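You operate a simulated robot arm through the tools that you are given. There is no shell and no other tool. Be economical: measure what you need, move in short steps, check, and stop when the job is done.

The job below is to be done with a simulated robot arm. You get a single attempt, and the scene is never put back.

## Task
Jog pane M-742 back into the LOAD band and put it in the black rack.
Fine: switch the infeed on, hold the black jog button till the pane stands in the middle of the band, turn the main switch off before you lift the pane; leave the other controls and panes. Set down upright: what you pick out.
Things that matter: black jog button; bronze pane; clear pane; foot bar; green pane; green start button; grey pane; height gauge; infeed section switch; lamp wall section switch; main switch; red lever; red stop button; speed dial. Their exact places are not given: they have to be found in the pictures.

The check looks at the end state, three seconds after you hand in, the way a careful person would. Anything else that was tipped, shoved, dropped, spilled or broken makes it a failure.

## Robot
A 7-joint arm with a three-finger gripper on a trunk, on a base that drives. Base frame: it is fixed to the floor where the robot stands at the start and does not move with it; the origin is under the middle of the robot, x ahead of it, y to its left, z up. Readings come in m, rad, newtons and seconds.
With the tool pointing down near the work surface it reaches from about 0.1 to 0.72 m from the robot's upright axis, wherever it stands. Its first joint turns from -2.897 to 2.897 rad. Places, roughly: black jog button [1, 0, 1.2]; bronze pane [-1.25, -0.25, 0.25]; foot bar [1.5, -0.8, 0.1]; green start button [0.9, -0.2, 1.2]; grey pane [-1, -0.5, 0.75]; height gauge [2, -0.6, 1.1]; infeed section switch [1, 0, 1.3]; lamp wall section switch [0.9, -0.2, 1.3]; main switch [0.9, -0.2, 1.1]; red lever [2, -0.7, 0.7]; red stop button [0.9, -0.2, 1.2]; speed dial [1, 0, 1.1]; stop block [2, -0.8, 0.6]; washer section switch [1, -0.1, 1.3]; yellow arm [1.6, -0.7, 0.7]; yellow check button [0.9, -0.2, 1]. Payload 2.69 kg.
The tool frame sits at the grasp point between the pads (the TCP): z along the fingers, y along the line on which they close. The tips reach 0.029 m beyond it. The gripper opens to 0.12 m. The gripper's body begins 0.078 m behind the TCP.
Orientation is told as [roll, pitch, yaw] about the base's x, y, z axes, in that order, counted from this pose: with the fingers straight down and closing along the base's y, the tool's x points along the base's -x, its y along +y and its z along -z.

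## Interface
- The arm moves only by the tool jog_arm. Its argument "commands" is a list that holds one entry, the list of rows, each a list of 7 numbers: the shift along the tool's x, y, z in units of 250 mm (1.0 is 250 mm), then the turn, a rotation vector about the tool's x, y, z in units of 180 degrees (1.0 is 180 degrees), then the finger opening in m, from 0 to 0.12. In form: [[[x, y, z, ax, ay, az, hand], ...]]. A call has 1 to 12 rows; each row is the pose to reach, as a shift and turn from the pose commanded when the call began, along the tool's axes at that moment. A call with a number of a shift or a turn outside -1 to 1 is refused whole. Each row takes 0.2 s and may step no farther than 0.05 m and 0.15 rad from the row before; otherwise, or with a gripper value out of range, the whole call is refused. A pose out of reach is approached as far as the arm can. The call stops where the force on the tool passes 40 N (or 10 N more than at its start, if that is more) or the arm is blocked; 0.2 s more then pass. The fingers move at their own pace and stop on an object; they squeeze with about 34 N. The grip force told is the motor's: it shows also when the fingers shut on nothing. Time passes only in rows, and 0.2 s behind the last, so rows that repeat a pose let the fingers close. The reply holds the time, the measured pose of the TCP, the force on the tool along the base axes, the opening and the grip force, in the units named above and with some noise, with the torque about the TCP (base axes, N m) and any sound that the robot's microphone picked up.
- Cameras (640 x 400 px; columns grow to the right, rows downward): "scene" is now at [0.2344, 0.0039, 1.2816]; the picture's right is [0.05, -1.00, 0.00], its down [-0.76, -0.04, -0.65] and it looks along [0.65, 0.04, -0.76] (base axes); focal length 214 px, centre (320, 200). "wrist" rides on the gripper at [0.063, 0, -0.104] in the tool frame; the picture's right is [0.01, 1.00, 0.00], its down [-0.83, 0.00, -0.56] and it looks along [-0.56, 0.00, 0.83] (tool axes); focal length 275 px, centre (320, 200).
- grab_frame(camera): a new picture of that camera. It takes no simulated time.
- raise_lower(by): slides the trunk up (or, below 0, down) by that many m; the arm and the scene camera ride with it, the base frame stays. It gives what a move gives, with no picture.
- roll_base(legs): drives the robot by 1 to 6 legs, each [ahead, left, turn to the left] in m, m and rad, along the robot's own axes; the way and the turn of a leg run together, so that a leg with both is an arc; at most 1.5 m and 3.142 rad a leg. The arm and the cameras ride along, it lands a little off, and it stops where it bumps. It gives what a move gives.
- aim_head(pan, tilt): turns the head with the scene camera to pan (to the left, within 1.501 rad either way) and tilt (down, from -0.506 to 1.204), counted from straight ahead of the robot. It gives what a move gives.
- measure_at(camera, pixels): there is no depth. For up to 12 entries [column, row, z] of the newest picture of that camera ("zoom" is the newest enlarged one), the place [x, y] in the base frame at which the ray of that pixel passes the height z, good to about 0.002 m. It takes no simulated time.
- inspect(camera, box): a new picture of the part [left, top, right, bottom] of that camera's present view, enlarged. It takes no simulated time.
- sign_off(): hands the job in; it is judged then, once.

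Work in short steps. Measure before you move; look again where a grasp or a placing could have gone wrong, and mend it. You have 80 turns and 52 pictures in all, those below and enlarged ones among them. Open the gripper and draw the arm clear of the work before you hand the job in, unless the task says otherwise; then end with one line.

The tools are called by a JSON object that holds its "method" and its "body". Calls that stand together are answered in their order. jog_arm: Moves the arm, as the interface text tells. Its arguments: {"type":"object","properties":{"commands":{"type":"array"}},"required":["commands"]} The other tools are called the same way: raise_lower (by) slides the trunk up or down; roll_base (legs) drives the base; aim_head (pan, tilt) turns the head that bears the scene camera; grab_frame (camera) takes a picture; measure_at (camera, pixels) gives the place at which the rays of pixels pass given heights; inspect (camera, box) takes an enlarged picture of a part of a camera's view; sign_off () hands the job in.

At the start:

```text
clock: 0.0
ee_pos: [0.2657, -0.3266, 0.9995]
tcp_rot: [0.0, 0.0, -0.001]
contact_force: [0.1, -0.1, 0.3]
wrist_torque: [-0.01, 0.02, 0.01]
opening: 0.1202
finger_force: 0.1
trunk travel left (down, up): [-0.55, 0.063]
robot x, y, heading: [-0.0018, 0.0007, 0.006]
head pan, tilt: [0.054, 0.86]
```

scene: 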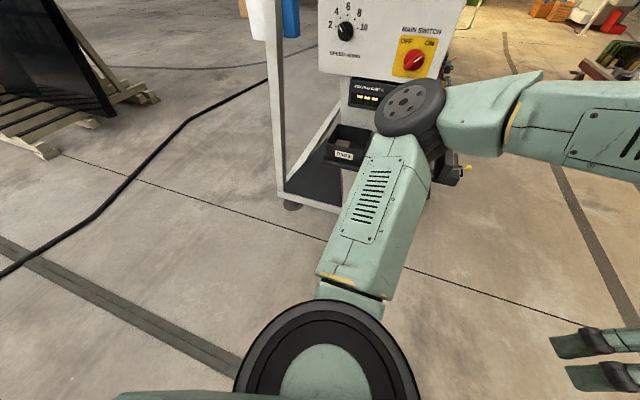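
wrist: 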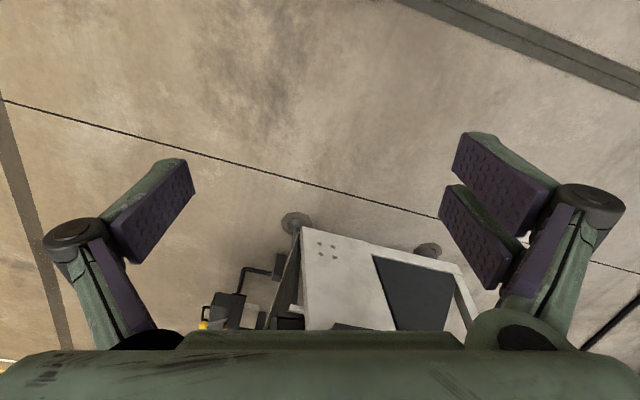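

The scene picture shows the lower part of the control panel with the main switch near (415,60). I raise the head to see the whole panel.

{"method": "aim_head", "body": {"pan": -0.1, "tilt": 0.1}}

{"method": "grab_frame", "body": {"camera": "scene"}}

```text
clock: 1.1
ee_pos: [0.2655, -0.3264, 0.9999]
tcp_rot: [0.0, 0.0, 0.0]
contact_force: [-0.1, 0.3, 0.1]
wrist_torque: [-0.01, 0.0, 0.03]
opening: 0.1196
finger_force: 0.1
trunk travel left (down, up): [-0.55, 0.063]
robot x, y, heading: [-0.0015, 0.001, 0.001]
head pan, tilt: [-0.099, 0.099]
```

```text
49 pictures are left
```

scene: 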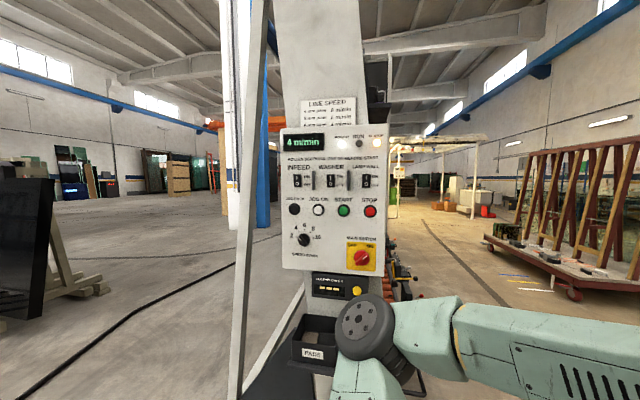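

The panel spans (280..390, 125..300). I enlarge it to read labels.

{"method": "inspect", "body": {"camera": "scene", "box": [270, 90, 400, 220]}}

{"method": "inspect", "body": {"camera": "scene", "box": [270, 190, 400, 310]}}

```text
3.08 times, centred on (335, 155) of scene
```

zoom: 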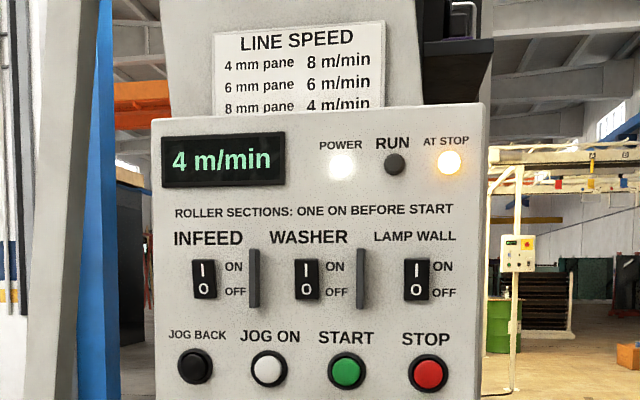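

```text
3.33 times, centred on (335, 250) of scene
```

zoom: 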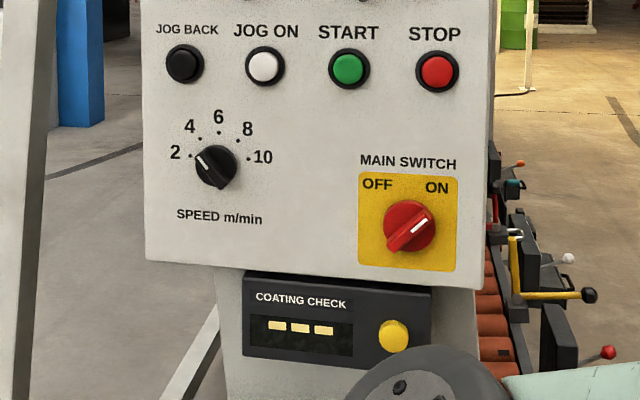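

The panel reads: power lit, AT STOP lit, main ON. Now look right and left for the line and rack.

{"method": "aim_head", "body": {"pan": -0.8, "tilt": 0.35}}

{"method": "grab_frame", "body": {"camera": "scene"}}

{"method": "aim_head", "body": {"pan": 0.9, "tilt": 0.45}}

{"method": "grab_frame", "body": {"camera": "scene"}}

{"method": "aim_head", "body": {"pan": -1.5, "tilt": 0.5}}

{"method": "grab_frame", "body": {"camera": "scene"}}

```text
clock: 2.2
ee_pos: [0.2667, -0.3267, 0.9992]
tcp_rot: [-0.001, -0.002, -0.002]
contact_force: [0.4, 0.3, -0.5]
wrist_torque: [-0.03, -0.01, 0.03]
opening: 0.12
finger_force: 0.1
trunk travel left (down, up): [-0.55, 0.063]
robot x, y, heading: [0.0013, 0.0012, -0.001]
head pan, tilt: [-0.799, 0.351]
```

```text
46 pictures are left
```

scene: 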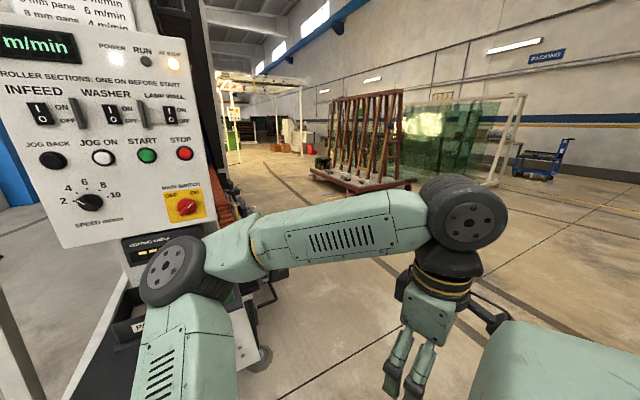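

```text
clock: 3.9
ee_pos: [0.2663, -0.3257, 1.0004]
tcp_rot: [0.001, -0.001, -0.001]
contact_force: [-0.6, -0.9, 0.3]
wrist_torque: [0.01, 0.02, 0.01]
opening: 0.1198
finger_force: 0.1
trunk travel left (down, up): [-0.55, 0.063]
robot x, y, heading: [0.0, -0.0021, -0.003]
head pan, tilt: [0.901, 0.45]
```

```text
45 pictures are left
```

scene: 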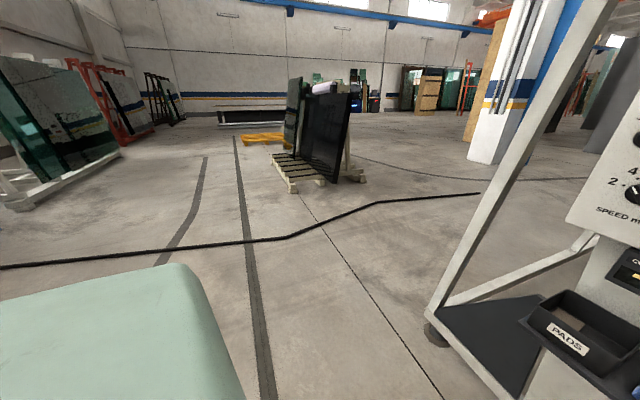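

```text
clock: 6.1
ee_pos: [0.2668, -0.3263, 0.9997]
tcp_rot: [0.0, 0.001, -0.001]
contact_force: [0.5, 0.1, -0.6]
wrist_torque: [-0.01, -0.02, 0.01]
opening: 0.1198
finger_force: 0.1
trunk travel left (down, up): [-0.55, 0.063]
robot x, y, heading: [-0.0003, -0.0019, -0.001]
head pan, tilt: [-1.499, 0.499]
```

```text
44 pictures are left
```

scene: 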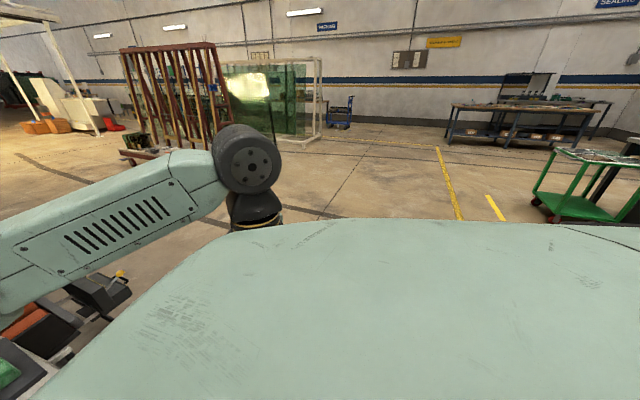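

Open floor lies to the right; the line is behind the panel. I drive 1.1 m right and look ahead at the line.

{"method": "roll_base", "body": {"legs": [[0, -1.1, 0]]}}

{"method": "aim_head", "body": {"pan": 0.1, "tilt": 0.4}}

{"method": "grab_frame", "body": {"camera": "scene"}}

```text
clock: 14.8
ee_pos: [0.2653, -1.4043, 0.9995]
tcp_rot: [0.0, -0.002, -0.002]
contact_force: [-0.6, -0.1, 0.4]
wrist_torque: [-0.03, 0.03, 0.03]
opening: 0.1198
finger_force: 0.1
trunk travel left (down, up): [-0.55, 0.063]
robot x, y, heading: [-0.0, -1.0767, -0.001]
head pan, tilt: [-1.499, 0.499]
```

```text
clock: 16.4
ee_pos: [0.2645, -1.4039, 0.9999]
tcp_rot: [0.001, 0.0, -0.003]
contact_force: [1.2, -0.4, 0.6]
wrist_torque: [-0.03, -0.01, -0.04]
opening: 0.12
finger_force: 0.2
trunk travel left (down, up): [-0.55, 0.063]
robot x, y, heading: [0.0015, -1.0814, 0.0]
head pan, tilt: [0.099, 0.4]
```

```text
43 pictures are left
```

scene: 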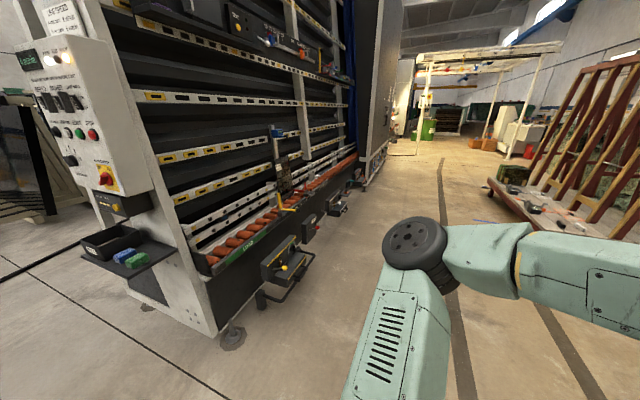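

The line runs along x with rollers facing -y. I enlarge the infeed area.

{"method": "inspect", "body": {"camera": "scene", "box": [180, 110, 370, 310]}}

{"method": "inspect", "body": {"camera": "scene", "box": [230, 120, 330, 240]}}

```text
2.00 times, centred on (275, 210) of scene
```

zoom: 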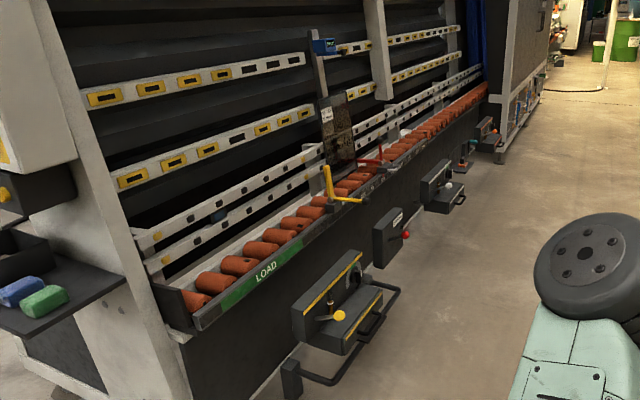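

```text
3.33 times, centred on (280, 180) of scene
```

zoom: 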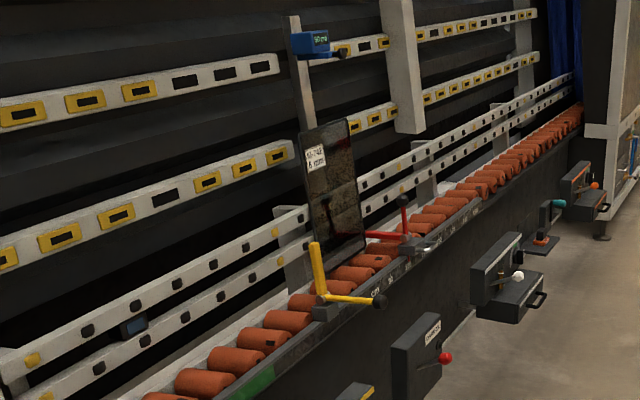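

Pane M-742 leans at about x 1.7 with a yellow arm just before it. I move to face the line squarely and check clearance of the wood rack first.

{"method": "measure_at", "body": {"camera": "scene", "pixels": [[490, 195, 0], [640, 245, 0.1], [232, 335, 0], [290, 305, 0.1], [345, 215, 0.4], [283, 300, 0.0]]}}

{"method": "roll_base", "body": {"legs": [[0, -0.65, 0], [1.1, 0, 0], [0, 0, 1.57]]}}

{"method": "aim_head", "body": {"pan": 0.0, "tilt": 0.45}}

{"method": "grab_frame", "body": {"camera": "scene"}}

```text
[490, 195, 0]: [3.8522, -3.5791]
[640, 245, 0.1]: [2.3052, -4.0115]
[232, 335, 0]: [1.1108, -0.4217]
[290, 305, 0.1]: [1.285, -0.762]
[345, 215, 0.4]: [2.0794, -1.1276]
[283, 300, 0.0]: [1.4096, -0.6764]
```

```text
clock: 31.3
ee_pos: [1.4208, -1.4728, 1.0011]
tcp_rot: [-0.001, 0.0, 1.593]
contact_force: [1.8, -0.1, 0.5]
wrist_torque: [0.0, 0.0, -0.02]
opening: 0.1201
finger_force: 0.0
trunk travel left (down, up): [-0.55, 0.063]
robot x, y, heading: [1.0971, -1.7474, 1.592]
head pan, tilt: [0.099, 0.4]
```

```text
clock: 31.9
ee_pos: [1.421, -1.4731, 0.9991]
tcp_rot: [0.0, 0.001, 1.591]
contact_force: [-0.4, -0.4, 0.3]
wrist_torque: [0.02, -0.01, 0.0]
opening: 0.12
finger_force: 0.1
trunk travel left (down, up): [-0.55, 0.063]
robot x, y, heading: [1.1015, -1.7467, 1.585]
head pan, tilt: [0.0, 0.45]
```

```text
40 pictures are left
```

scene: 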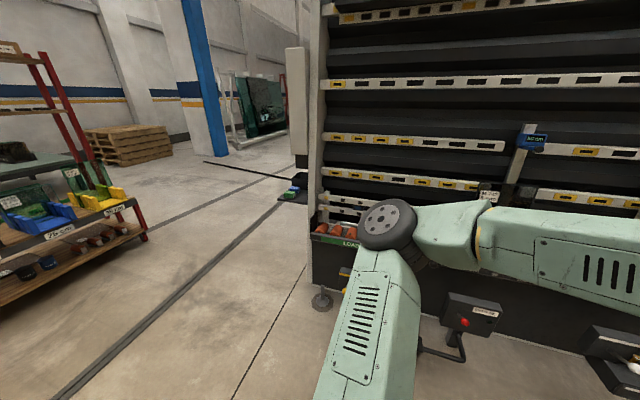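

The shelf at left (0..145, 50..290) holds small panes. I enlarge it, and pan right past the arm to see the pane.

{"method": "aim_head", "body": {"pan": 0.9, "tilt": 0.35}}

{"method": "grab_frame", "body": {"camera": "scene"}}

{"method": "roll_base", "body": {"legs": [[0, -0.55, 0]]}}

{"method": "aim_head", "body": {"pan": 0.1, "tilt": 0.55}}

{"method": "grab_frame", "body": {"camera": "scene"}}

```text
clock: 33.1
ee_pos: [1.4218, -1.4717, 0.9996]
tcp_rot: [0.0, 0.001, 1.591]
contact_force: [-1.1, -0.6, 0.0]
wrist_torque: [0.02, 0.02, -0.01]
opening: 0.1198
finger_force: 0.0
trunk travel left (down, up): [-0.55, 0.063]
robot x, y, heading: [1.1012, -1.7388, 1.594]
head pan, tilt: [0.901, 0.351]
```

```text
39 pictures are left
```

scene: 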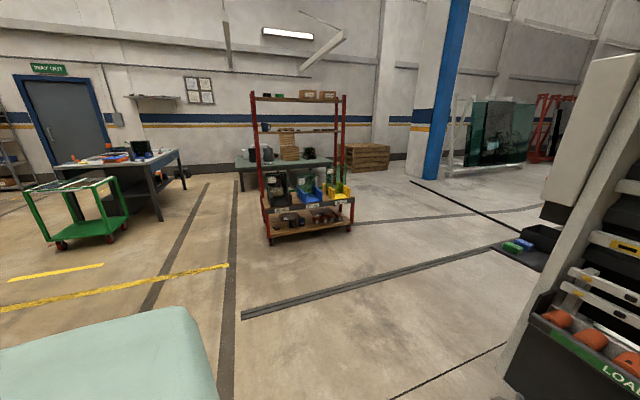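

```text
clock: 37.9
ee_pos: [1.9728, -1.4683, 1.0002]
tcp_rot: [0.001, 0.0, 1.58]
contact_force: [-0.1, -0.6, 0.4]
wrist_torque: [-0.01, -0.03, -0.02]
opening: 0.1196
finger_force: 0.1
trunk travel left (down, up): [-0.55, 0.063]
robot x, y, heading: [1.6477, -1.7358, 1.583]
head pan, tilt: [0.901, 0.351]
```

```text
clock: 39.0
ee_pos: [1.9741, -1.4676, 1.0002]
tcp_rot: [0.0, -0.002, 1.581]
contact_force: [0.0, -0.6, -0.4]
wrist_torque: [0.02, -0.03, 0.04]
opening: 0.1201
finger_force: 0.0
trunk travel left (down, up): [-0.55, 0.063]
robot x, y, heading: [1.649, -1.7376, 1.58]
head pan, tilt: [0.099, 0.55]
```

```text
38 pictures are left
```

scene: 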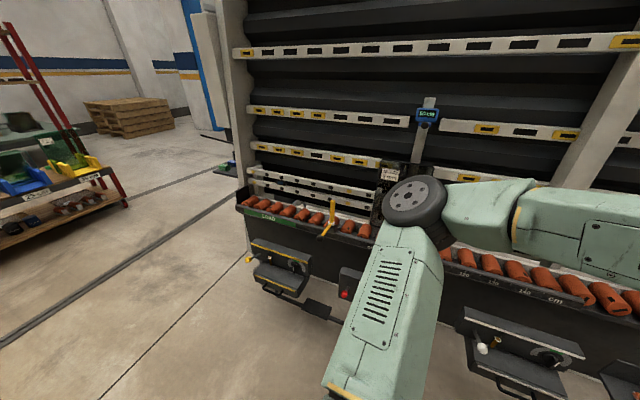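

The pane is at (390,185), partially hidden by the elbow; yellow arm at (330,220). Enlarge.

{"method": "inspect", "body": {"camera": "scene", "box": [230, 150, 410, 262]}}

```text
3.56 times, centred on (320, 206) of scene
```

zoom: 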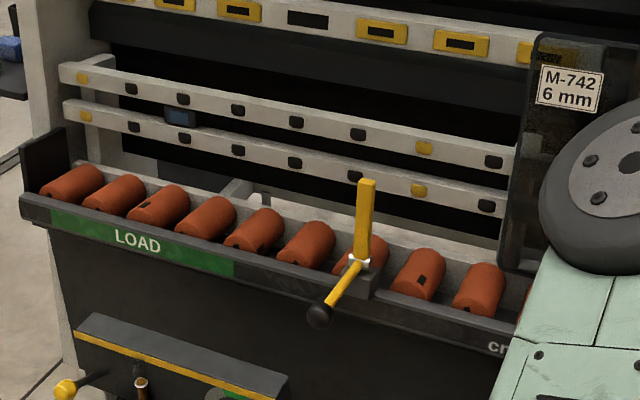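

Measure band ends, pane edge and yellow arm in this enlarged view at several heights.

{"method": "measure_at", "body": {"camera": "zoom", "pixels": [[50, 215, 0.55], [233, 265, 0.55], [50, 215, 0.65], [233, 265, 0.65], [362, 262, 0.6], [362, 262, 0.7], [366, 182, 0.7], [366, 182, 0.8], [502, 270, 0.6], [502, 270, 0.7], [535, 35, 0.9], [535, 35, 1.0]]}}

```text
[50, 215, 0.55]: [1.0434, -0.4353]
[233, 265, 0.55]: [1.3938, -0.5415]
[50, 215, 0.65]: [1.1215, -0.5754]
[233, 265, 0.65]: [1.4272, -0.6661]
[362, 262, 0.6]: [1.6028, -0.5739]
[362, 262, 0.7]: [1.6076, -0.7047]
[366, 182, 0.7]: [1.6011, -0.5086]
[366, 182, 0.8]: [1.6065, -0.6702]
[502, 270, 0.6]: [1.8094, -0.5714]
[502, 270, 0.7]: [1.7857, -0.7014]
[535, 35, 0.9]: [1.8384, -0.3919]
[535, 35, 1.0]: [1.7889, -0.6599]
```

Comparing both views, the line is yawed about -0.28 rad to the base frame, rail height about 0.55. I drive to near the panel's right corner so I can reach the buttons and watch the band.

{"method": "roll_base", "body": {"legs": [[0, 1.25, 0], [0, 0, -1.58], [0, 1.05, 0]]}}

{"method": "aim_head", "body": {"pan": 0.3, "tilt": 0.35}}

{"method": "grab_frame", "body": {"camera": "scene"}}

```text
clock: 61.0
ee_pos: [0.6789, -1.0129, 0.9997]
tcp_rot: [0.001, -0.001, 0.005]
contact_force: [0.1, 0.7, -0.7]
wrist_torque: [-0.01, 0.03, 0.02]
opening: 0.1203
finger_force: 0.0
trunk travel left (down, up): [-0.55, 0.063]
robot x, y, heading: [0.4122, -0.691, 0.003]
head pan, tilt: [0.099, 0.55]
```

```text
clock: 61.7
ee_pos: [0.6792, -1.0133, 1.0004]
tcp_rot: [0.0, -0.002, 0.005]
contact_force: [0.1, -1.1, -0.1]
wrist_torque: [-0.02, 0.01, -0.02]
opening: 0.1201
finger_force: 0.1
trunk travel left (down, up): [-0.55, 0.063]
robot x, y, heading: [0.4099, -0.6863, 0.007]
head pan, tilt: [0.3, 0.351]
```

```text
36 pictures are left
```

scene: 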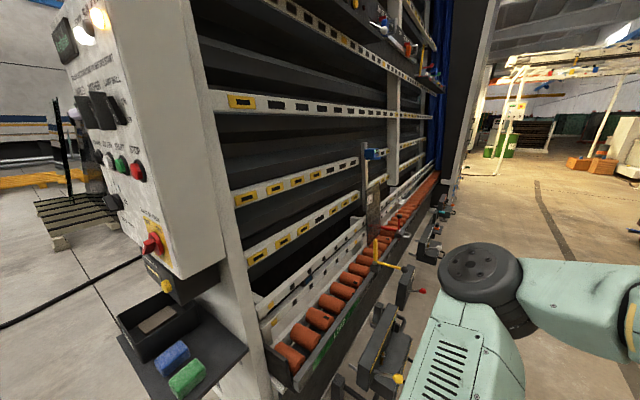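

This view shows both line and panel, but I am too oblique to the panel; shift back and left a bit.

{"method": "roll_base", "body": {"legs": [[-0.17, 0.2, 0]]}}

{"method": "aim_head", "body": {"pan": 0.35, "tilt": 0.2}}

{"method": "grab_frame", "body": {"camera": "scene"}}

{"method": "inspect", "body": {"camera": "scene", "box": [150, 110, 310, 270]}}

```text
clock: 63.9
ee_pos: [0.5075, -0.8112, 1.0003]
tcp_rot: [0.0, 0.0, 0.009]
contact_force: [0.8, -0.6, 0.8]
wrist_torque: [0.03, -0.02, 0.0]
opening: 0.1199
finger_force: 0.1
trunk travel left (down, up): [-0.55, 0.063]
robot x, y, heading: [0.2407, -0.4854, 0.004]
head pan, tilt: [0.3, 0.351]
```

```text
clock: 64.6
ee_pos: [0.5073, -0.8124, 0.9993]
tcp_rot: [0.002, -0.002, 0.006]
contact_force: [0.7, -0.4, -0.3]
wrist_torque: [-0.01, -0.01, 0.01]
opening: 0.1199
finger_force: 0.1
trunk travel left (down, up): [-0.55, 0.063]
robot x, y, heading: [0.2395, -0.4853, 0.007]
head pan, tilt: [0.351, 0.201]
```

```text
35 pictures are left
```

scene: 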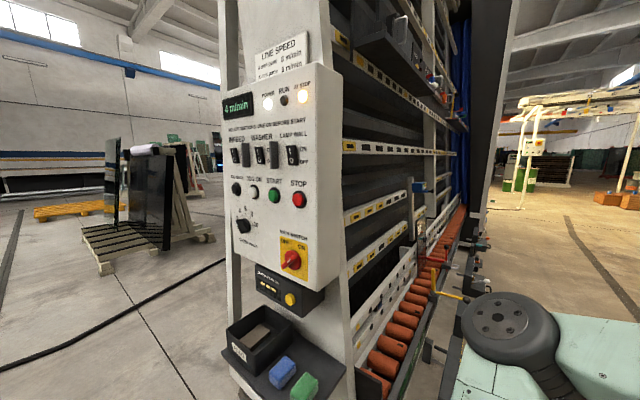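

```text
2.50 times, centred on (230, 190) of scene
```

zoom: 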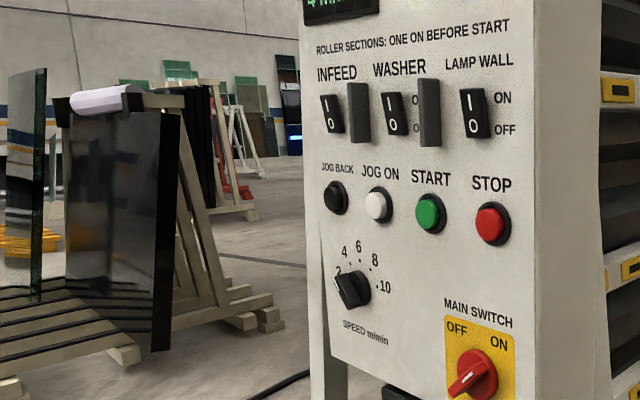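

Measure rays of the infeed switch (332,112), jog back (337,197), main knob (472,375) and others for later triangulation with the wrist camera.

{"method": "measure_at", "body": {"camera": "zoom", "pixels": [[332, 112, 1.2], [332, 112, 1.25], [338, 197, 1.15], [338, 197, 1.2], [472, 375, 1.0], [472, 375, 1.1], [493, 224, 1.15], [493, 224, 1.2], [475, 113, 1.2], [475, 113, 1.25], [356, 290, 1.05], [356, 290, 1.1]]}}

```text
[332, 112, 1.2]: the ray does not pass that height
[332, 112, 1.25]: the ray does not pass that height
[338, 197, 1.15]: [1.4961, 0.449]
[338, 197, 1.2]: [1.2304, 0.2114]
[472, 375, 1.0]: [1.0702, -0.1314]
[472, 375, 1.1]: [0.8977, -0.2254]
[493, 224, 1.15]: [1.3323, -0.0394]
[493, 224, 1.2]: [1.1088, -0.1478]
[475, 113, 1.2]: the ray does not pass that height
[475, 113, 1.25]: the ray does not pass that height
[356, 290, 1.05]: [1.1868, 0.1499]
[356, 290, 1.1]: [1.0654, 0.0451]
```

Camera rays put the panel plane at about n·p=0.93 with the jog button near (0.965,-0.03,1.25) and main switch near (0.9,-0.22,1.1). I turn the hand to point forward in place and close the fingers.

{"method": "jog_arm", "body": {"commands": [[[0, 0, 0, 0, -0.0455, 0, 0.06], [0, 0, 0, 0, -0.091, 0, 0], [0, 0, 0, 0, -0.1365, 0, 0], [0, 0, 0, 0, -0.182, 0, 0], [0, 0, 0, 0, -0.2275, 0, 0], [0, 0, 0, 0, -0.273, 0, 0], [0, 0, 0, 0, -0.3185, 0, 0], [0, 0, 0, 0, -0.364, 0, 0], [0, 0, 0, 0, -0.4095, 0, 0], [0, 0, 0, 0, -0.455, 0, 0], [0, 0, 0, 0, -0.5, 0, 0]]]}}

{"method": "grab_frame", "body": {"camera": "scene"}}

```text
clock: 66.9
ee_pos: [0.5933, -0.7886, 0.8194]
tcp_rot: [0.1, -1.469, 0.192]
contact_force: [0.1, -0.2, 0.2]
wrist_torque: [-0.01, 0.01, 0.03]
opening: 0.0
finger_force: 28.3
out of reach, approached as far as the arm can: row 4, 5, 6, 7, 8, 9, 10, 11
trunk travel left (down, up): [-0.55, 0.063]
robot x, y, heading: [0.2401, -0.4859, 0.007]
head pan, tilt: [0.351, 0.201]
stopped in row 11: the arm was blocked; the commanded pose is now the measured one
```

```text
33 pictures are left
```

scene: 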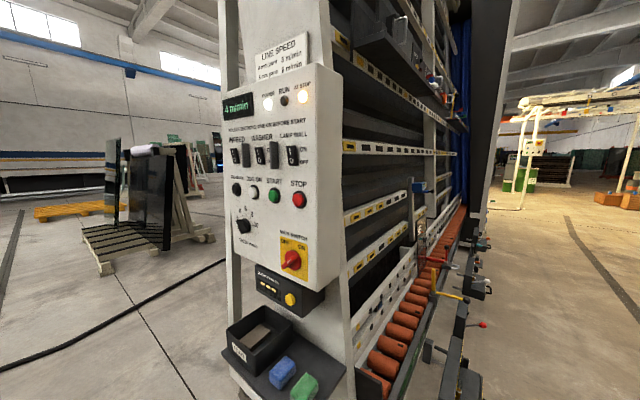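

The wrist hit a joint limit close to the body, but now points roughly forward. I raise the trunk and move out and up at waypoint (0.75,-0.62,1.1).

{"method": "raise_lower", "body": {"by": 0.06}}

{"method": "jog_arm", "body": {"commands": [[[-0.136, 0.068, 0.102, 0.014, -0.004, 0, 0], [-0.272, 0.136, 0.205, 0.028, -0.008, 0, 0], [-0.408, 0.204, 0.307, 0.043, -0.012, 0, 0], [-0.544, 0.272, 0.41, 0.057, -0.016, 0, 0], [-0.68, 0.341, 0.512, 0.071, -0.02, 0, 0], [-0.816, 0.409, 0.614, 0.086, -0.025, 0, 0], [-0.952, 0.477, 0.717, 0.1, -0.03, 0, 0]]]}}

```text
clock: 67.9
ee_pos: [0.5935, -0.7874, 0.8791]
tcp_rot: [0.085, -1.472, 0.206]
contact_force: [0.0, 0.4, -0.1]
wrist_torque: [0.0, -0.01, 0.02]
opening: 0.0
finger_force: 28.8
trunk travel left (down, up): [-0.61, 0.003]
robot x, y, heading: [0.2415, -0.4863, 0.005]
head pan, tilt: [0.351, 0.201]
```

```text
clock: 69.5
ee_pos: [0.6472, -0.7113, 0.887]
tcp_rot: [-0.286, -1.541, 0.307]
contact_force: [-0.7, -0.1, 0.0]
wrist_torque: [-0.02, -0.02, 0.01]
opening: 0.0002
finger_force: 28.9
out of reach, approached as far as the arm can: row 1, 2, 3, 4, 5, 6, 7
trunk travel left (down, up): [-0.61, 0.003]
robot x, y, heading: [0.2407, -0.4832, 0.01]
head pan, tilt: [0.351, 0.201]
```

The arm only partly followed. I look at the arm's shape with the head tilted right/down.

{"method": "aim_head", "body": {"pan": -0.3, "tilt": 0.7}}

{"method": "grab_frame", "body": {"camera": "scene"}}

```text
clock: 70.5
ee_pos: [0.6478, -0.71, 0.8867]
tcp_rot: [-0.287, -1.54, 0.307]
contact_force: [0.0, -0.4, -0.3]
wrist_torque: [0.02, 0.01, -0.01]
opening: 0.0
finger_force: 28.7
trunk travel left (down, up): [-0.61, 0.003]
robot x, y, heading: [0.2385, -0.4864, 0.009]
head pan, tilt: [-0.3, 0.7]
```

```text
32 pictures are left
```

scene: 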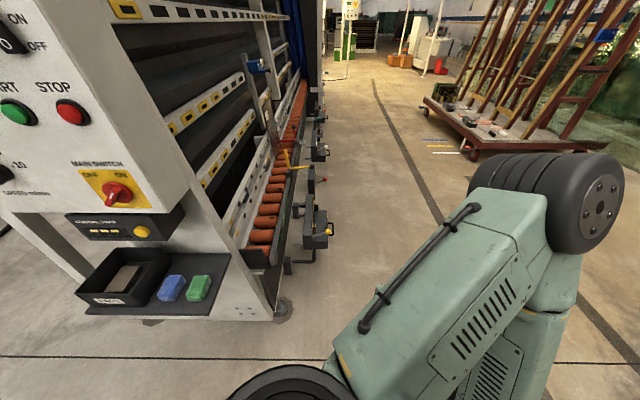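

The forearm folds out to the right, so the wrist runs out of range. I turn the hand back down while shifting it to the front of the robot, to start from a better arm shape.

{"method": "jog_arm", "body": {"commands": [[[0, 0.073, 0, 0, 0.0455, 0, 0], [0, 0.146, 0, 0, 0.091, 0, 0], [0, 0.219, 0, 0, 0.1365, 0, 0], [0, 0.292, 0, 0, 0.182, 0, 0], [0, 0.365, 0, 0, 0.2275, 0, 0], [0, 0.438, 0, 0, 0.273, 0, 0], [0, 0.511, 0, 0, 0.3185, 0, 0], [0, 0.584, 0, 0, 0.364, 0, 0], [0, 0.657, 0, 0, 0.4095, 0, 0], [0, 0.73, 0, 0, 0.455, 0, 0], [0, 0.8, 0, 0, 0.49, 0, 0]]]}}

{"method": "grab_frame", "body": {"camera": "scene"}}

```text
clock: 72.9
ee_pos: [0.7046, -0.5313, 0.9226]
tcp_rot: [-0.009, 0.001, 0.019]
contact_force: [-0.5, 0.5, 0.1]
wrist_torque: [-0.02, -0.02, 0.03]
opening: 0.0
finger_force: 28.6
out of reach, approached as far as the arm can: row 1, 2, 3, 4, 5, 6, 7, 8, 9, 10, 11
trunk travel left (down, up): [-0.61, 0.003]
robot x, y, heading: [0.238, -0.4849, 0.01]
head pan, tilt: [-0.3, 0.7]
```

```text
31 pictures are left
```

scene: 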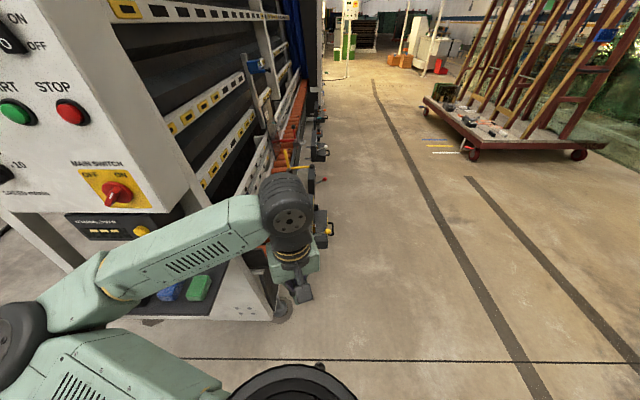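

Now the arm plane is in front. I pitch the hand up to horizontal here (expected around (0.75,-0.42,1.1), clear of the panel column).

{"method": "jog_arm", "body": {"commands": [[[0, 0, 0, 0, -0.0455, 0, 0], [0, 0, 0, 0, -0.091, 0, 0], [0, 0, 0, 0, -0.1365, 0, 0], [0, 0, 0, 0, -0.182, 0, 0], [0, 0, 0, 0, -0.2275, 0, 0], [0, 0, 0, 0, -0.273, 0, 0], [0, 0, 0, 0, -0.3185, 0, 0], [0, 0, 0, 0, -0.364, 0, 0], [0, 0, 0, 0, -0.4095, 0, 0], [0, 0, 0, 0, -0.455, 0, 0], [0, 0, 0, 0, -0.495, 0, 0]]]}}

```text
clock: 75.3
ee_pos: [0.686, -0.7121, 0.877]
tcp_rot: [-0.011, -1.499, 0.054]
contact_force: [-1.3, -1.1, 0.3]
wrist_torque: [-0.02, -0.02, 0.03]
opening: 0.0001
finger_force: 28.0
out of reach, approached as far as the arm can: row 1, 2, 3, 4, 5, 6, 7, 8, 9, 10, 11
trunk travel left (down, up): [-0.61, 0.003]
robot x, y, heading: [0.2374, -0.4859, 0.005]
head pan, tilt: [-0.3, 0.7]
```

The solver seems caught in an awkward arm shape. I back off the base into free space and bring the hand down-pointing, lower and central, to get a canonical shape.

{"method": "roll_base", "body": {"legs": [[-0.5, 0, 0]]}}

{"method": "jog_arm", "body": {"commands": [[[0.073, 0.037, 0, 0, 0.0455, 0, 0], [0.146, 0.073, 0, 0, 0.091, 0, 0], [0.219, 0.11, 0, 0, 0.1365, 0, 0], [0.292, 0.146, 0, 0, 0.182, 0, 0], [0.365, 0.183, 0, 0, 0.2275, 0, 0], [0.438, 0.22, 0, 0, 0.273, 0, 0], [0.511, 0.256, 0, 0, 0.3185, 0, 0], [0.584, 0.292, 0, 0, 0.364, 0, 0], [0.657, 0.33, 0, 0, 0.4095, 0, 0], [0.73, 0.366, 0, 0, 0.455, 0, 0], [0.8, 0.4, 0, 0, 0.495, 0, 0], [0.8, 0.4, 0, 0, 0.495, 0, 0]]]}}

{"method": "grab_frame", "body": {"camera": "scene"}}

```text
clock: 78.3
ee_pos: [0.1901, -0.7137, 0.8766]
tcp_rot: [-0.006, -1.496, 0.053]
contact_force: [-1.0, 0.9, 0.1]
wrist_torque: [0.0, -0.01, 0.01]
opening: 0.0002
finger_force: 28.3
trunk travel left (down, up): [-0.61, 0.003]
robot x, y, heading: [-0.2577, -0.4952, 0.014]
head pan, tilt: [-0.3, 0.7]
```

```text
clock: 80.9
ee_pos: [0.1722, -0.6143, 0.6771]
tcp_rot: [0.0, 0.059, 0.047]
contact_force: [0.5, 0.1, 0.8]
wrist_torque: [-0.03, -0.01, 0.01]
opening: 0.0002
finger_force: 29.0
out of reach, approached as far as the arm can: row 1, 2, 3, 4, 5, 6, 7, 8, 9, 10
trunk travel left (down, up): [-0.61, 0.003]
robot x, y, heading: [-0.2583, -0.4918, 0.017]
head pan, tilt: [-0.3, 0.7]
```

```text
30 pictures are left
```

scene: 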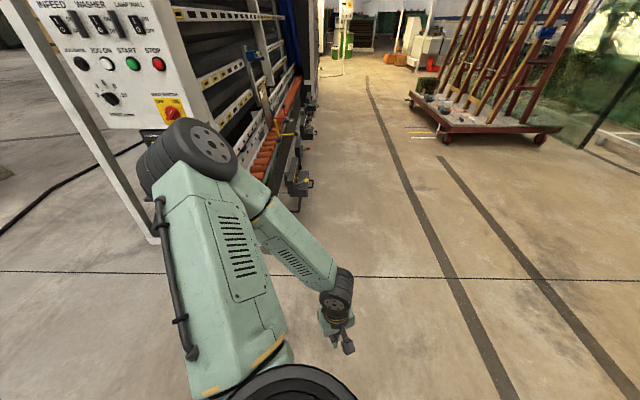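

The commanded pose resets to the measured one, and this downward pose was reached. Now I pitch to horizontal while moving outward, centred and up.

{"method": "jog_arm", "body": {"commands": [[[-0.084, 0.044, -0.087, 0, -0.047, 0, 0], [-0.168, 0.088, -0.174, 0, -0.094, 0, 0], [-0.252, 0.132, -0.261, 0, -0.141, 0, 0], [-0.336, 0.176, -0.348, 0, -0.188, 0, 0], [-0.42, 0.22, -0.435, 0, -0.235, 0, 0], [-0.504, 0.264, -0.522, 0, -0.282, 0, 0], [-0.588, 0.308, -0.609, 0, -0.329, 0, 0], [-0.672, 0.352, -0.696, 0, -0.376, 0, 0], [-0.756, 0.396, -0.783, 0, -0.423, 0, 0], [-0.84, 0.44, -0.87, 0, -0.47, 0, 0], [-0.92, 0.48, -0.96, 0, -0.517, 0, 0]]]}}

```text
clock: 83.3
ee_pos: [0.4078, -0.5811, 0.892]
tcp_rot: [-0.079, -1.556, 0.165]
contact_force: [-0.8, -0.5, 0.0]
wrist_torque: [0.0, 0.02, -0.04]
opening: 0.0001
finger_force: 28.3
out of reach, approached as far as the arm can: row 1, 2, 3, 4, 5, 6, 7, 8, 9, 10, 11
trunk travel left (down, up): [-0.61, 0.003]
robot x, y, heading: [-0.2604, -0.4927, 0.014]
head pan, tilt: [-0.3, 0.7]
```

Near horizontal at robot-relative (0.67,-0.09,0.89). I now try a slow straight lift to see how high it goes.

{"method": "jog_arm", "body": {"commands": [[[-0.08, 0.03, 0, 0, 0, 0, 0], [-0.16, 0.06, 0, 0, 0, 0, 0], [-0.24, 0.09, 0, 0, 0, 0, 0], [-0.32, 0.12, 0, 0, 0, 0, 0], [-0.4, 0.15, 0, 0, 0, 0, 0], [-0.48, 0.18, 0, 0, 0, 0, 0], [-0.56, 0.21, 0, 0, 0, 0, 0], [-0.64, 0.24, 0, 0, 0, 0, 0], [-0.72, 0.27, 0, 0, 0, 0, 0], [-0.8, 0.3, 0, 0, 0, 0, 0], [-0.9, 0.33, 0, 0, 0, 0, 0], [-1.0, 0.36, 0, 0, 0, 0, 0]]]}}

{"method": "grab_frame", "body": {"camera": "scene"}}

```text
clock: 85.9
ee_pos: [0.4345, -0.5902, 1.1507]
tcp_rot: [-0.116, -1.552, -0.039]
contact_force: [0.6, -1.0, -0.5]
wrist_torque: [0.0, -0.05, 0.01]
opening: 0.0002
finger_force: 28.8
out of reach, approached as far as the arm can: row 1, 2, 3, 4, 5, 6, 7, 8, 9, 10, 11, 12
trunk travel left (down, up): [-0.61, 0.003]
robot x, y, heading: [-0.2585, -0.4932, 0.012]
head pan, tilt: [-0.3, 0.7]
stopped in row 12: the arm was blocked; the commanded pose is now the measured one
```

```text
29 pictures are left
```

scene: 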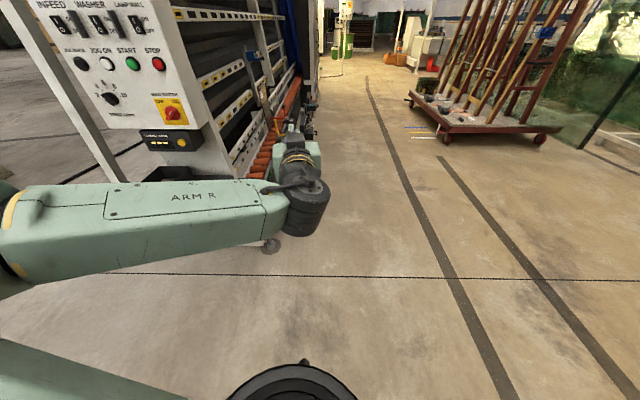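

Horizontal at z 1.15 now, yaw ≈ -0.155. Buttons are at 1.25–1.31, so I try raising 0.16 while drawing back 0.08 and yawing to -0.28.

{"method": "jog_arm", "body": {"commands": [[[-0.05, 0, -0.05, 0.004, 0, 0, 0], [-0.1, 0, -0.1, 0.008, 0, 0, 0], [-0.16, 0, -0.15, 0.012, 0, 0, 0], [-0.22, 0, -0.2, 0.016, 0, 0, 0], [-0.28, 0, -0.24, 0.02, 0, 0, 0], [-0.34, 0, -0.28, 0.024, 0, 0, 0], [-0.4, 0, -0.32, 0.028, 0, 0, 0], [-0.46, 0, -0.32, 0.032, 0, 0, 0], [-0.52, 0, -0.32, 0.036, 0, 0, 0], [-0.58, 0, -0.32, 0.04, 0, 0, 0], [-0.64, 0, -0.32, 0.04, 0, 0, 0]]]}}

```text
clock: 86.8
ee_pos: [0.3811, -0.65, 1.201]
tcp_rot: [-0.179, -1.539, -0.176]
contact_force: [0.0, 0.3, 0.3]
wrist_torque: [-0.01, 0.01, -0.03]
opening: 0.0
finger_force: 28.4
out of reach, approached as far as the arm can: row 1, 2, 3, 4
trunk travel left (down, up): [-0.61, 0.003]
robot x, y, heading: [-0.2567, -0.4949, 0.011]
head pan, tilt: [-0.3, 0.7]
stopped in row 4: the arm was blocked; the commanded pose is now the measured one
```

The solver stops at joint limits again; roll of the hand is free for button pushing, so I try rolling about the tool axis to find a better wrist range.

{"method": "jog_arm", "body": {"commands": [[[0.02, 0, 0, 0, 0, 0.045, 0], [0.04, 0, 0, 0, 0, 0.09, 0], [0.06, 0, 0, 0, 0, 0.135, 0], [0.08, 0, 0, 0, 0, 0.18, 0], [0.1, 0, 0, 0, 0, 0.225, 0], [0.12, 0, 0, 0, 0, 0.27, 0], [0.14, 0, 0, 0, 0, 0.315, 0], [0.16, 0, 0, 0, 0, 0.36, 0], [0.18, 0, 0, 0, 0, 0.405, 0], [0.2, 0, 0, 0, 0, 0.45, 0], [0.2, 0, 0, 0, 0, 0.495, 0]]]}}

{"method": "grab_frame", "body": {"camera": "scene"}}

```text
clock: 89.2
ee_pos: [0.4049, -0.6595, 1.166]
tcp_rot: [1.538, -0.016, -1.922]
contact_force: [0.3, -0.7, 0.0]
wrist_torque: [0.0, 0.02, 0.0]
opening: 0.0
finger_force: 29.0
out of reach, approached as far as the arm can: row 1, 2, 3, 4, 5, 6, 7, 8, 9, 10, 11
trunk travel left (down, up): [-0.61, 0.003]
robot x, y, heading: [-0.2626, -0.4903, 0.012]
head pan, tilt: [-0.3, 0.7]
```

```text
28 pictures are left
```

scene: 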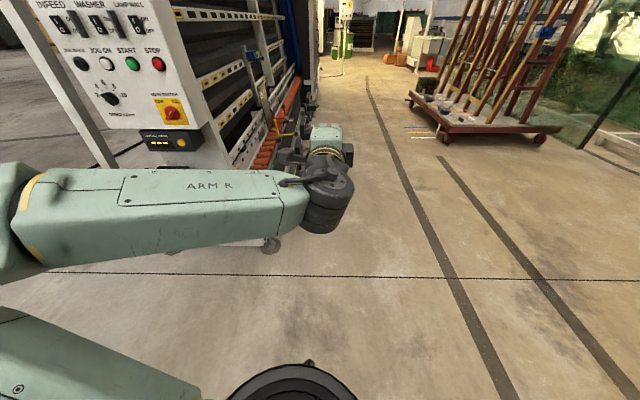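

Roll works but the elbow is swung out left. I pivot the hand back down about the wrist (retreating 0.2, lowering 0.2) so the elbow can come up.

{"method": "jog_arm", "body": {"commands": [[[0.03, -0.067, -0.067, 0.0417, 0, 0, 0], [0.06, -0.133, -0.133, 0.0833, 0, 0, 0], [0.1, -0.2, -0.2, 0.125, 0, 0, 0], [0.13, -0.267, -0.267, 0.1667, 0, 0, 0], [0.17, -0.333, -0.333, 0.2083, 0, 0, 0], [0.2, -0.4, -0.4, 0.25, 0, 0, 0], [0.23, -0.467, -0.467, 0.2917, 0, 0, 0], [0.27, -0.533, -0.533, 0.3333, 0, 0, 0], [0.3, -0.6, -0.6, 0.375, 0, 0, 0], [0.33, -0.667, -0.667, 0.4167, 0, 0, 0], [0.37, -0.733, -0.733, 0.4583, 0, 0, 0], [0.4, -0.8, -0.8, 0.495, 0, 0, 0]]]}}

{"method": "grab_frame", "body": {"camera": "scene"}}

```text
clock: 91.8
ee_pos: [0.1476, -0.5866, 0.976]
tcp_rot: [-0.016, -0.019, -1.921]
contact_force: [0.2, 0.4, 0.0]
wrist_torque: [-0.02, -0.02, 0.0]
opening: 0.0
finger_force: 28.7
out of reach, approached as far as the arm can: row 1, 2, 3, 4, 5, 6, 7, 8, 9, 10, 11, 12
trunk travel left (down, up): [-0.61, 0.003]
robot x, y, heading: [-0.2575, -0.4922, 0.017]
head pan, tilt: [-0.3, 0.7]
```

```text
27 pictures are left
```

scene: 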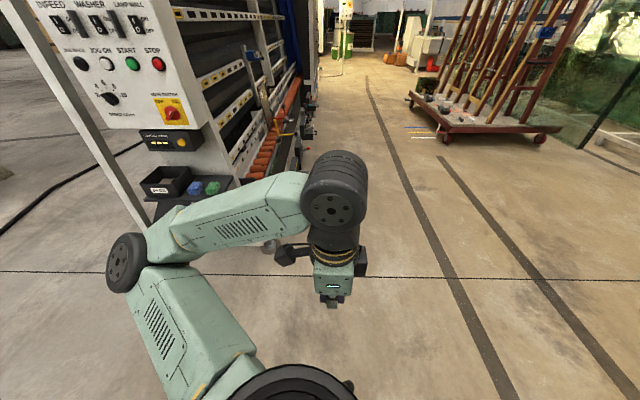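

The shoulder actually sits under the camera (robot x≈0.25), so I have been too folded. I move outward 0.24 with the tool down and undo the roll.

{"method": "jog_arm", "body": {"commands": [[[0.043, 0.069, 0, 0, 0, -0.0437, 0], [0.086, 0.139, 0, 0, 0, -0.0873, 0], [0.129, 0.208, 0, 0, 0, -0.131, 0], [0.172, 0.277, 0, 0, 0, -0.1747, 0], [0.215, 0.347, 0, 0, 0, -0.218, 0], [0.258, 0.416, 0, 0, 0, -0.262, 0], [0.301, 0.485, 0, 0, 0, -0.3057, 0], [0.344, 0.555, 0, 0, 0, -0.3493, 0], [0.387, 0.624, 0, 0, 0, -0.393, 0], [0.43, 0.693, 0, 0, 0, -0.4367, 0], [0.473, 0.763, 0, 0, 0, -0.48, 0], [0.516, 0.832, 0, 0, 0, -0.522, 0]]]}}

```text
clock: 94.4
ee_pos: [0.3855, -0.5367, 0.9677]
tcp_rot: [-0.016, 0.016, -0.283]
contact_force: [-0.3, -0.5, -0.9]
wrist_torque: [-0.02, -0.01, 0.0]
opening: 0.0
finger_force: 28.8
trunk travel left (down, up): [-0.61, 0.003]
robot x, y, heading: [-0.2625, -0.4941, 0.016]
head pan, tilt: [-0.3, 0.7]
```

That was fully within reach. Now pivot up to horizontal: forward 0.2, up 0.25.

{"method": "jog_arm", "body": {"commands": [[[-0.067, 0, -0.083, 0, -0.0417, 0, 0], [-0.133, 0, -0.167, 0, -0.0833, 0, 0], [-0.2, 0, -0.25, 0, -0.125, 0, 0], [-0.267, 0, -0.333, 0, -0.1667, 0, 0], [-0.333, 0, -0.417, 0, -0.2083, 0, 0], [-0.4, 0, -0.5, 0, -0.25, 0, 0], [-0.467, 0, -0.583, 0, -0.2917, 0, 0], [-0.533, 0, -0.667, 0, -0.3333, 0, 0], [-0.6, 0, -0.75, 0, -0.375, 0, 0], [-0.667, 0, -0.833, 0, -0.4167, 0, 0], [-0.733, 0, -0.917, 0, -0.4583, 0, 0], [-0.8, 0, -1.0, 0, -0.5, 0, 0]]]}}

{"method": "aim_head", "body": {"pan": 0.2, "tilt": 0.3}}

{"method": "grab_frame", "body": {"camera": "scene"}}

```text
clock: 97.0
ee_pos: [0.5844, -0.5888, 1.2141]
tcp_rot: [-0.894, -1.548, 0.612]
contact_force: [0.2, 0.3, -0.5]
wrist_torque: [-0.02, 0.02, 0.01]
opening: 0.0001
finger_force: 28.5
trunk travel left (down, up): [-0.61, 0.003]
robot x, y, heading: [-0.2596, -0.4937, 0.017]
head pan, tilt: [-0.3, 0.7]
```

```text
clock: 98.0
ee_pos: [0.5835, -0.5871, 1.2146]
tcp_rot: [-0.807, -1.545, 0.524]
contact_force: [-0.1, 0.0, 0.4]
wrist_torque: [-0.01, 0.0, 0.0]
opening: 0.0
finger_force: 28.8
trunk travel left (down, up): [-0.61, 0.003]
robot x, y, heading: [-0.2577, -0.4924, 0.016]
head pan, tilt: [0.201, 0.3]
```

```text
26 pictures are left
```

scene: 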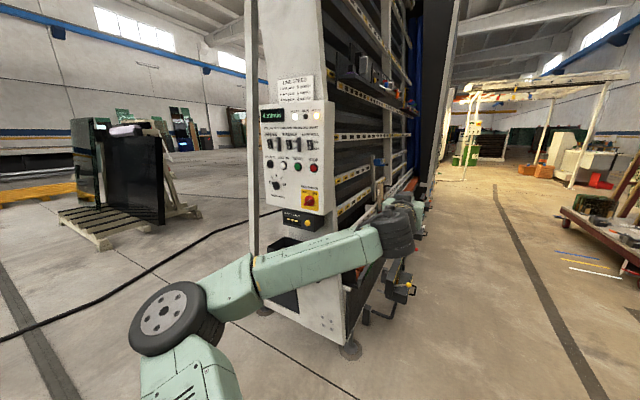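

Pose reached, hand horizontal at yaw -0.28. I enlarge the panel from here for a second set of rays.

{"method": "inspect", "body": {"camera": "scene", "box": [250, 100, 346, 160]}}

{"method": "measure_at", "body": {"camera": "scene", "pixels": [[270, 163.5, 1.2], [270, 163.5, 1.1], [309, 201.5, 1.1], [309, 201.5, 1.0], [314, 168, 1.2], [314, 168, 1.1]]}}

```text
6.67 times, centred on (298, 130) of scene
```

zoom: 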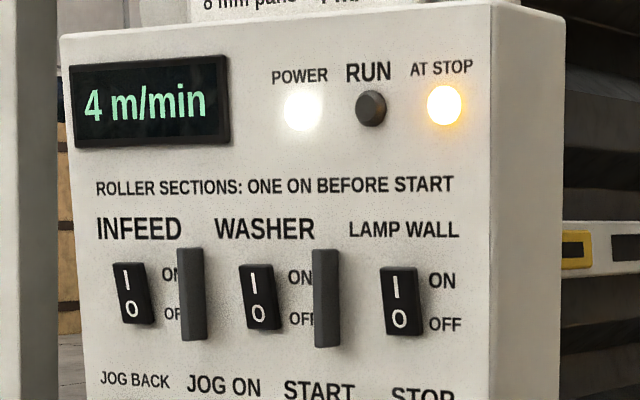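

```text
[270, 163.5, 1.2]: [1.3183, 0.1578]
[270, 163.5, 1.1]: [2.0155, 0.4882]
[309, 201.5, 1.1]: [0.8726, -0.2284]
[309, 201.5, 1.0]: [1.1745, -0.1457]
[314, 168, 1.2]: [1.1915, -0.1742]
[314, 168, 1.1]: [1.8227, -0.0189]
```

Triangulated: jog back (1.004,0.009,1.244), infeed above it near z 1.352, main knob (0.912,-0.218,1.09). I drive left then ahead to bring the hand in front of the infeed switch.

{"method": "roll_base", "body": {"legs": [[0, 0.63, 0], [0.28, 0, 0]]}}

{"method": "jog_arm", "body": {"commands": [[[-0.1, 0, 0, 0, 0, 0, 0], [-0.2, 0, 0, 0, 0, 0, 0], [-0.3, 0, 0, 0, 0, 0, 0], [-0.4, 0, 0, 0, 0, 0, 0], [-0.5, 0, 0, 0, 0, 0, 0], [-0.58, 0, 0, 0, 0, 0, 0]]]}}

{"method": "aim_head", "body": {"pan": 0, "tilt": 0.1}}

{"method": "grab_frame", "body": {"camera": "scene"}}

```text
clock: 104.9
ee_pos: [0.8502, 0.0541, 1.2127]
tcp_rot: [-0.815, -1.546, 0.532]
contact_force: [-0.1, -0.9, 0.4]
wrist_torque: [-0.04, -0.02, 0.01]
opening: 0.0001
finger_force: 28.8
trunk travel left (down, up): [-0.61, 0.003]
robot x, y, heading: [0.0019, 0.1506, 0.019]
head pan, tilt: [0.201, 0.3]
```

```text
clock: 106.3
ee_pos: [0.8503, 0.0574, 1.3579]
tcp_rot: [-0.839, -1.548, 0.561]
contact_force: [0.6, -0.2, 0.2]
wrist_torque: [-0.01, 0.02, -0.02]
opening: 0.0001
finger_force: 28.8
trunk travel left (down, up): [-0.61, 0.003]
robot x, y, heading: [0.003, 0.1509, 0.018]
head pan, tilt: [0.201, 0.3]
```

```text
clock: 107.0
ee_pos: [0.8509, 0.0588, 1.3577]
tcp_rot: [-0.827, -1.548, 0.546]
contact_force: [-0.1, 0.4, 0.2]
wrist_torque: [0.03, -0.03, -0.03]
opening: 0.0
finger_force: 28.1
trunk travel left (down, up): [-0.61, 0.003]
robot x, y, heading: [0.0082, 0.1508, 0.017]
head pan, tilt: [0.0, 0.099]
```

```text
24 pictures are left
```

scene: 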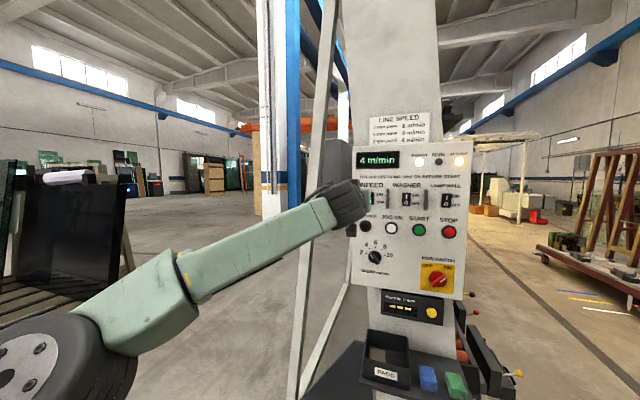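

The hand (340,205) is just left of the panel in view. I check with the wrist camera and measure the jog ray again.

{"method": "grab_frame", "body": {"camera": "wrist"}}

{"method": "measure_at", "body": {"camera": "scene", "pixels": [[365.5, 226.5, 1.244], [436, 281, 1.09], [448, 231.5, 1.244]]}}

```text
23 pictures are left
```

wrist: 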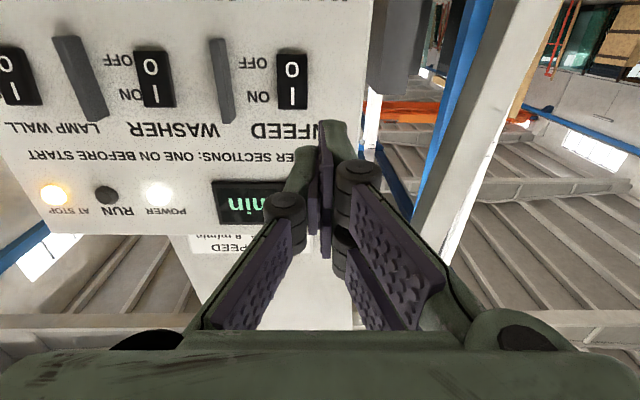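

```text
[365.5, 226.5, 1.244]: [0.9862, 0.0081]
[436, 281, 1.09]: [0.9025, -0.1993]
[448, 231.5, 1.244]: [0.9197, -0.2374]
```

The wrist view (upside down) shows infeed at (292,80), its "I" half at (292,97): about 0.025 right and 0.003 below my tool axis, panel ~0.12 beyond the tips. Align, then approach to contact.

{"method": "jog_arm", "body": {"commands": [[[0.012, -0.1, 0, 0, 0, 0, 0], [0.012, -0.1, 0.1, 0, 0, 0, 0], [0.012, -0.1, 0.2, 0, 0, 0, 0], [0.012, -0.1, 0.3, 0, 0, 0, 0], [0.012, -0.1, 0.36, 0, 0, 0, 0]]]}}

{"method": "grab_frame", "body": {"camera": "wrist"}}

```text
clock: 108.2
ee_pos: [0.9329, 0.0083, 1.3542]
tcp_rot: [-0.828, -1.548, 0.547]
contact_force: [0.9, 0.0, -1.1]
wrist_torque: [0.0, 0.0, -0.01]
opening: 0.0003
finger_force: 28.2
trunk travel left (down, up): [-0.61, 0.003]
robot x, y, heading: [0.0066, 0.1453, 0.016]
head pan, tilt: [0.0, 0.099]
```

```text
22 pictures are left
```

wrist: 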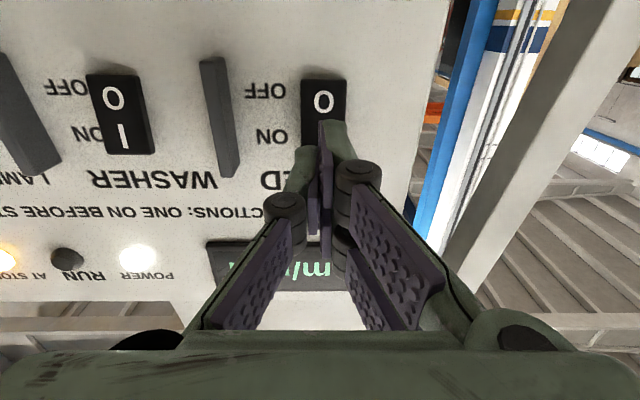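

Aligned: fingertips cover the "I" half at (323,130). I push in small steps.

{"method": "jog_arm", "body": {"commands": [[[0, 0, 0.04, 0, 0, 0, 0], [0, 0, 0.07, 0, 0, 0, 0], [0, 0, 0.09, 0, 0, 0, 0], [0, 0, 0.11, 0, 0, 0, 0], [0, 0, 0.13, 0, 0, 0, 0], [0, 0, 0.145, 0, 0, 0, 0], [0, 0, 0.16, 0, 0, 0, 0]]]}}

```text
clock: 109.5
ee_pos: [0.9568, 0.0016, 1.3555]
tcp_rot: [-0.735, -1.543, 0.458]
contact_force: [-21.8, 7.8, -2.6]
wrist_torque: [0.09, 0.37, -0.05]
opening: 0.0062
finger_force: 28.3
trunk travel left (down, up): [-0.61, 0.003]
robot x, y, heading: [0.0044, 0.1467, 0.017]
head pan, tilt: [0.0, 0.099]
stopped in row 6: the force on the tool passed its limit at 48 N (the readings are from after the stop); the commanded pose is now the measured one
```

Pushed to 48 N. I retreat a bit and look.

{"method": "jog_arm", "body": {"commands": [[[0, 0, -0.06, 0, 0, 0, 0], [0, 0, -0.16, 0, 0, 0, 0], [0, 0, -0.3, 0, 0, 0, 0]]]}}

{"method": "inspect", "body": {"camera": "wrist", "box": [0, 0, 400, 250]}}

```text
clock: 110.3
ee_pos: [0.8876, 0.0217, 1.3558]
tcp_rot: [-0.691, -1.544, 0.41]
contact_force: [-0.4, 0.1, -0.4]
wrist_torque: [0.04, -0.03, 0.0]
opening: 0.0001
finger_force: 28.7
trunk travel left (down, up): [-0.61, 0.003]
robot x, y, heading: [0.0076, 0.1509, 0.015]
head pan, tilt: [0.0, 0.099]
```

```text
1.60 times, centred on (200, 125) of wrist
```

zoom: 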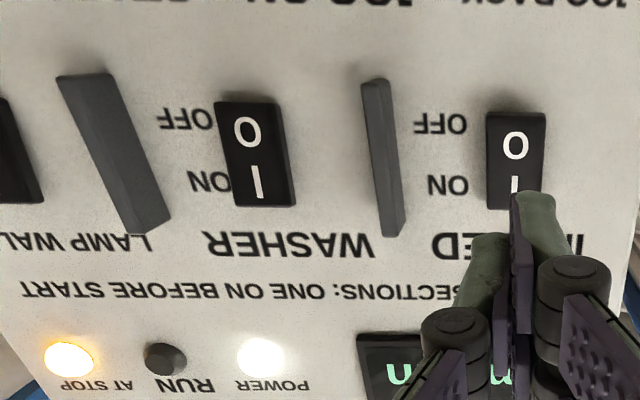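

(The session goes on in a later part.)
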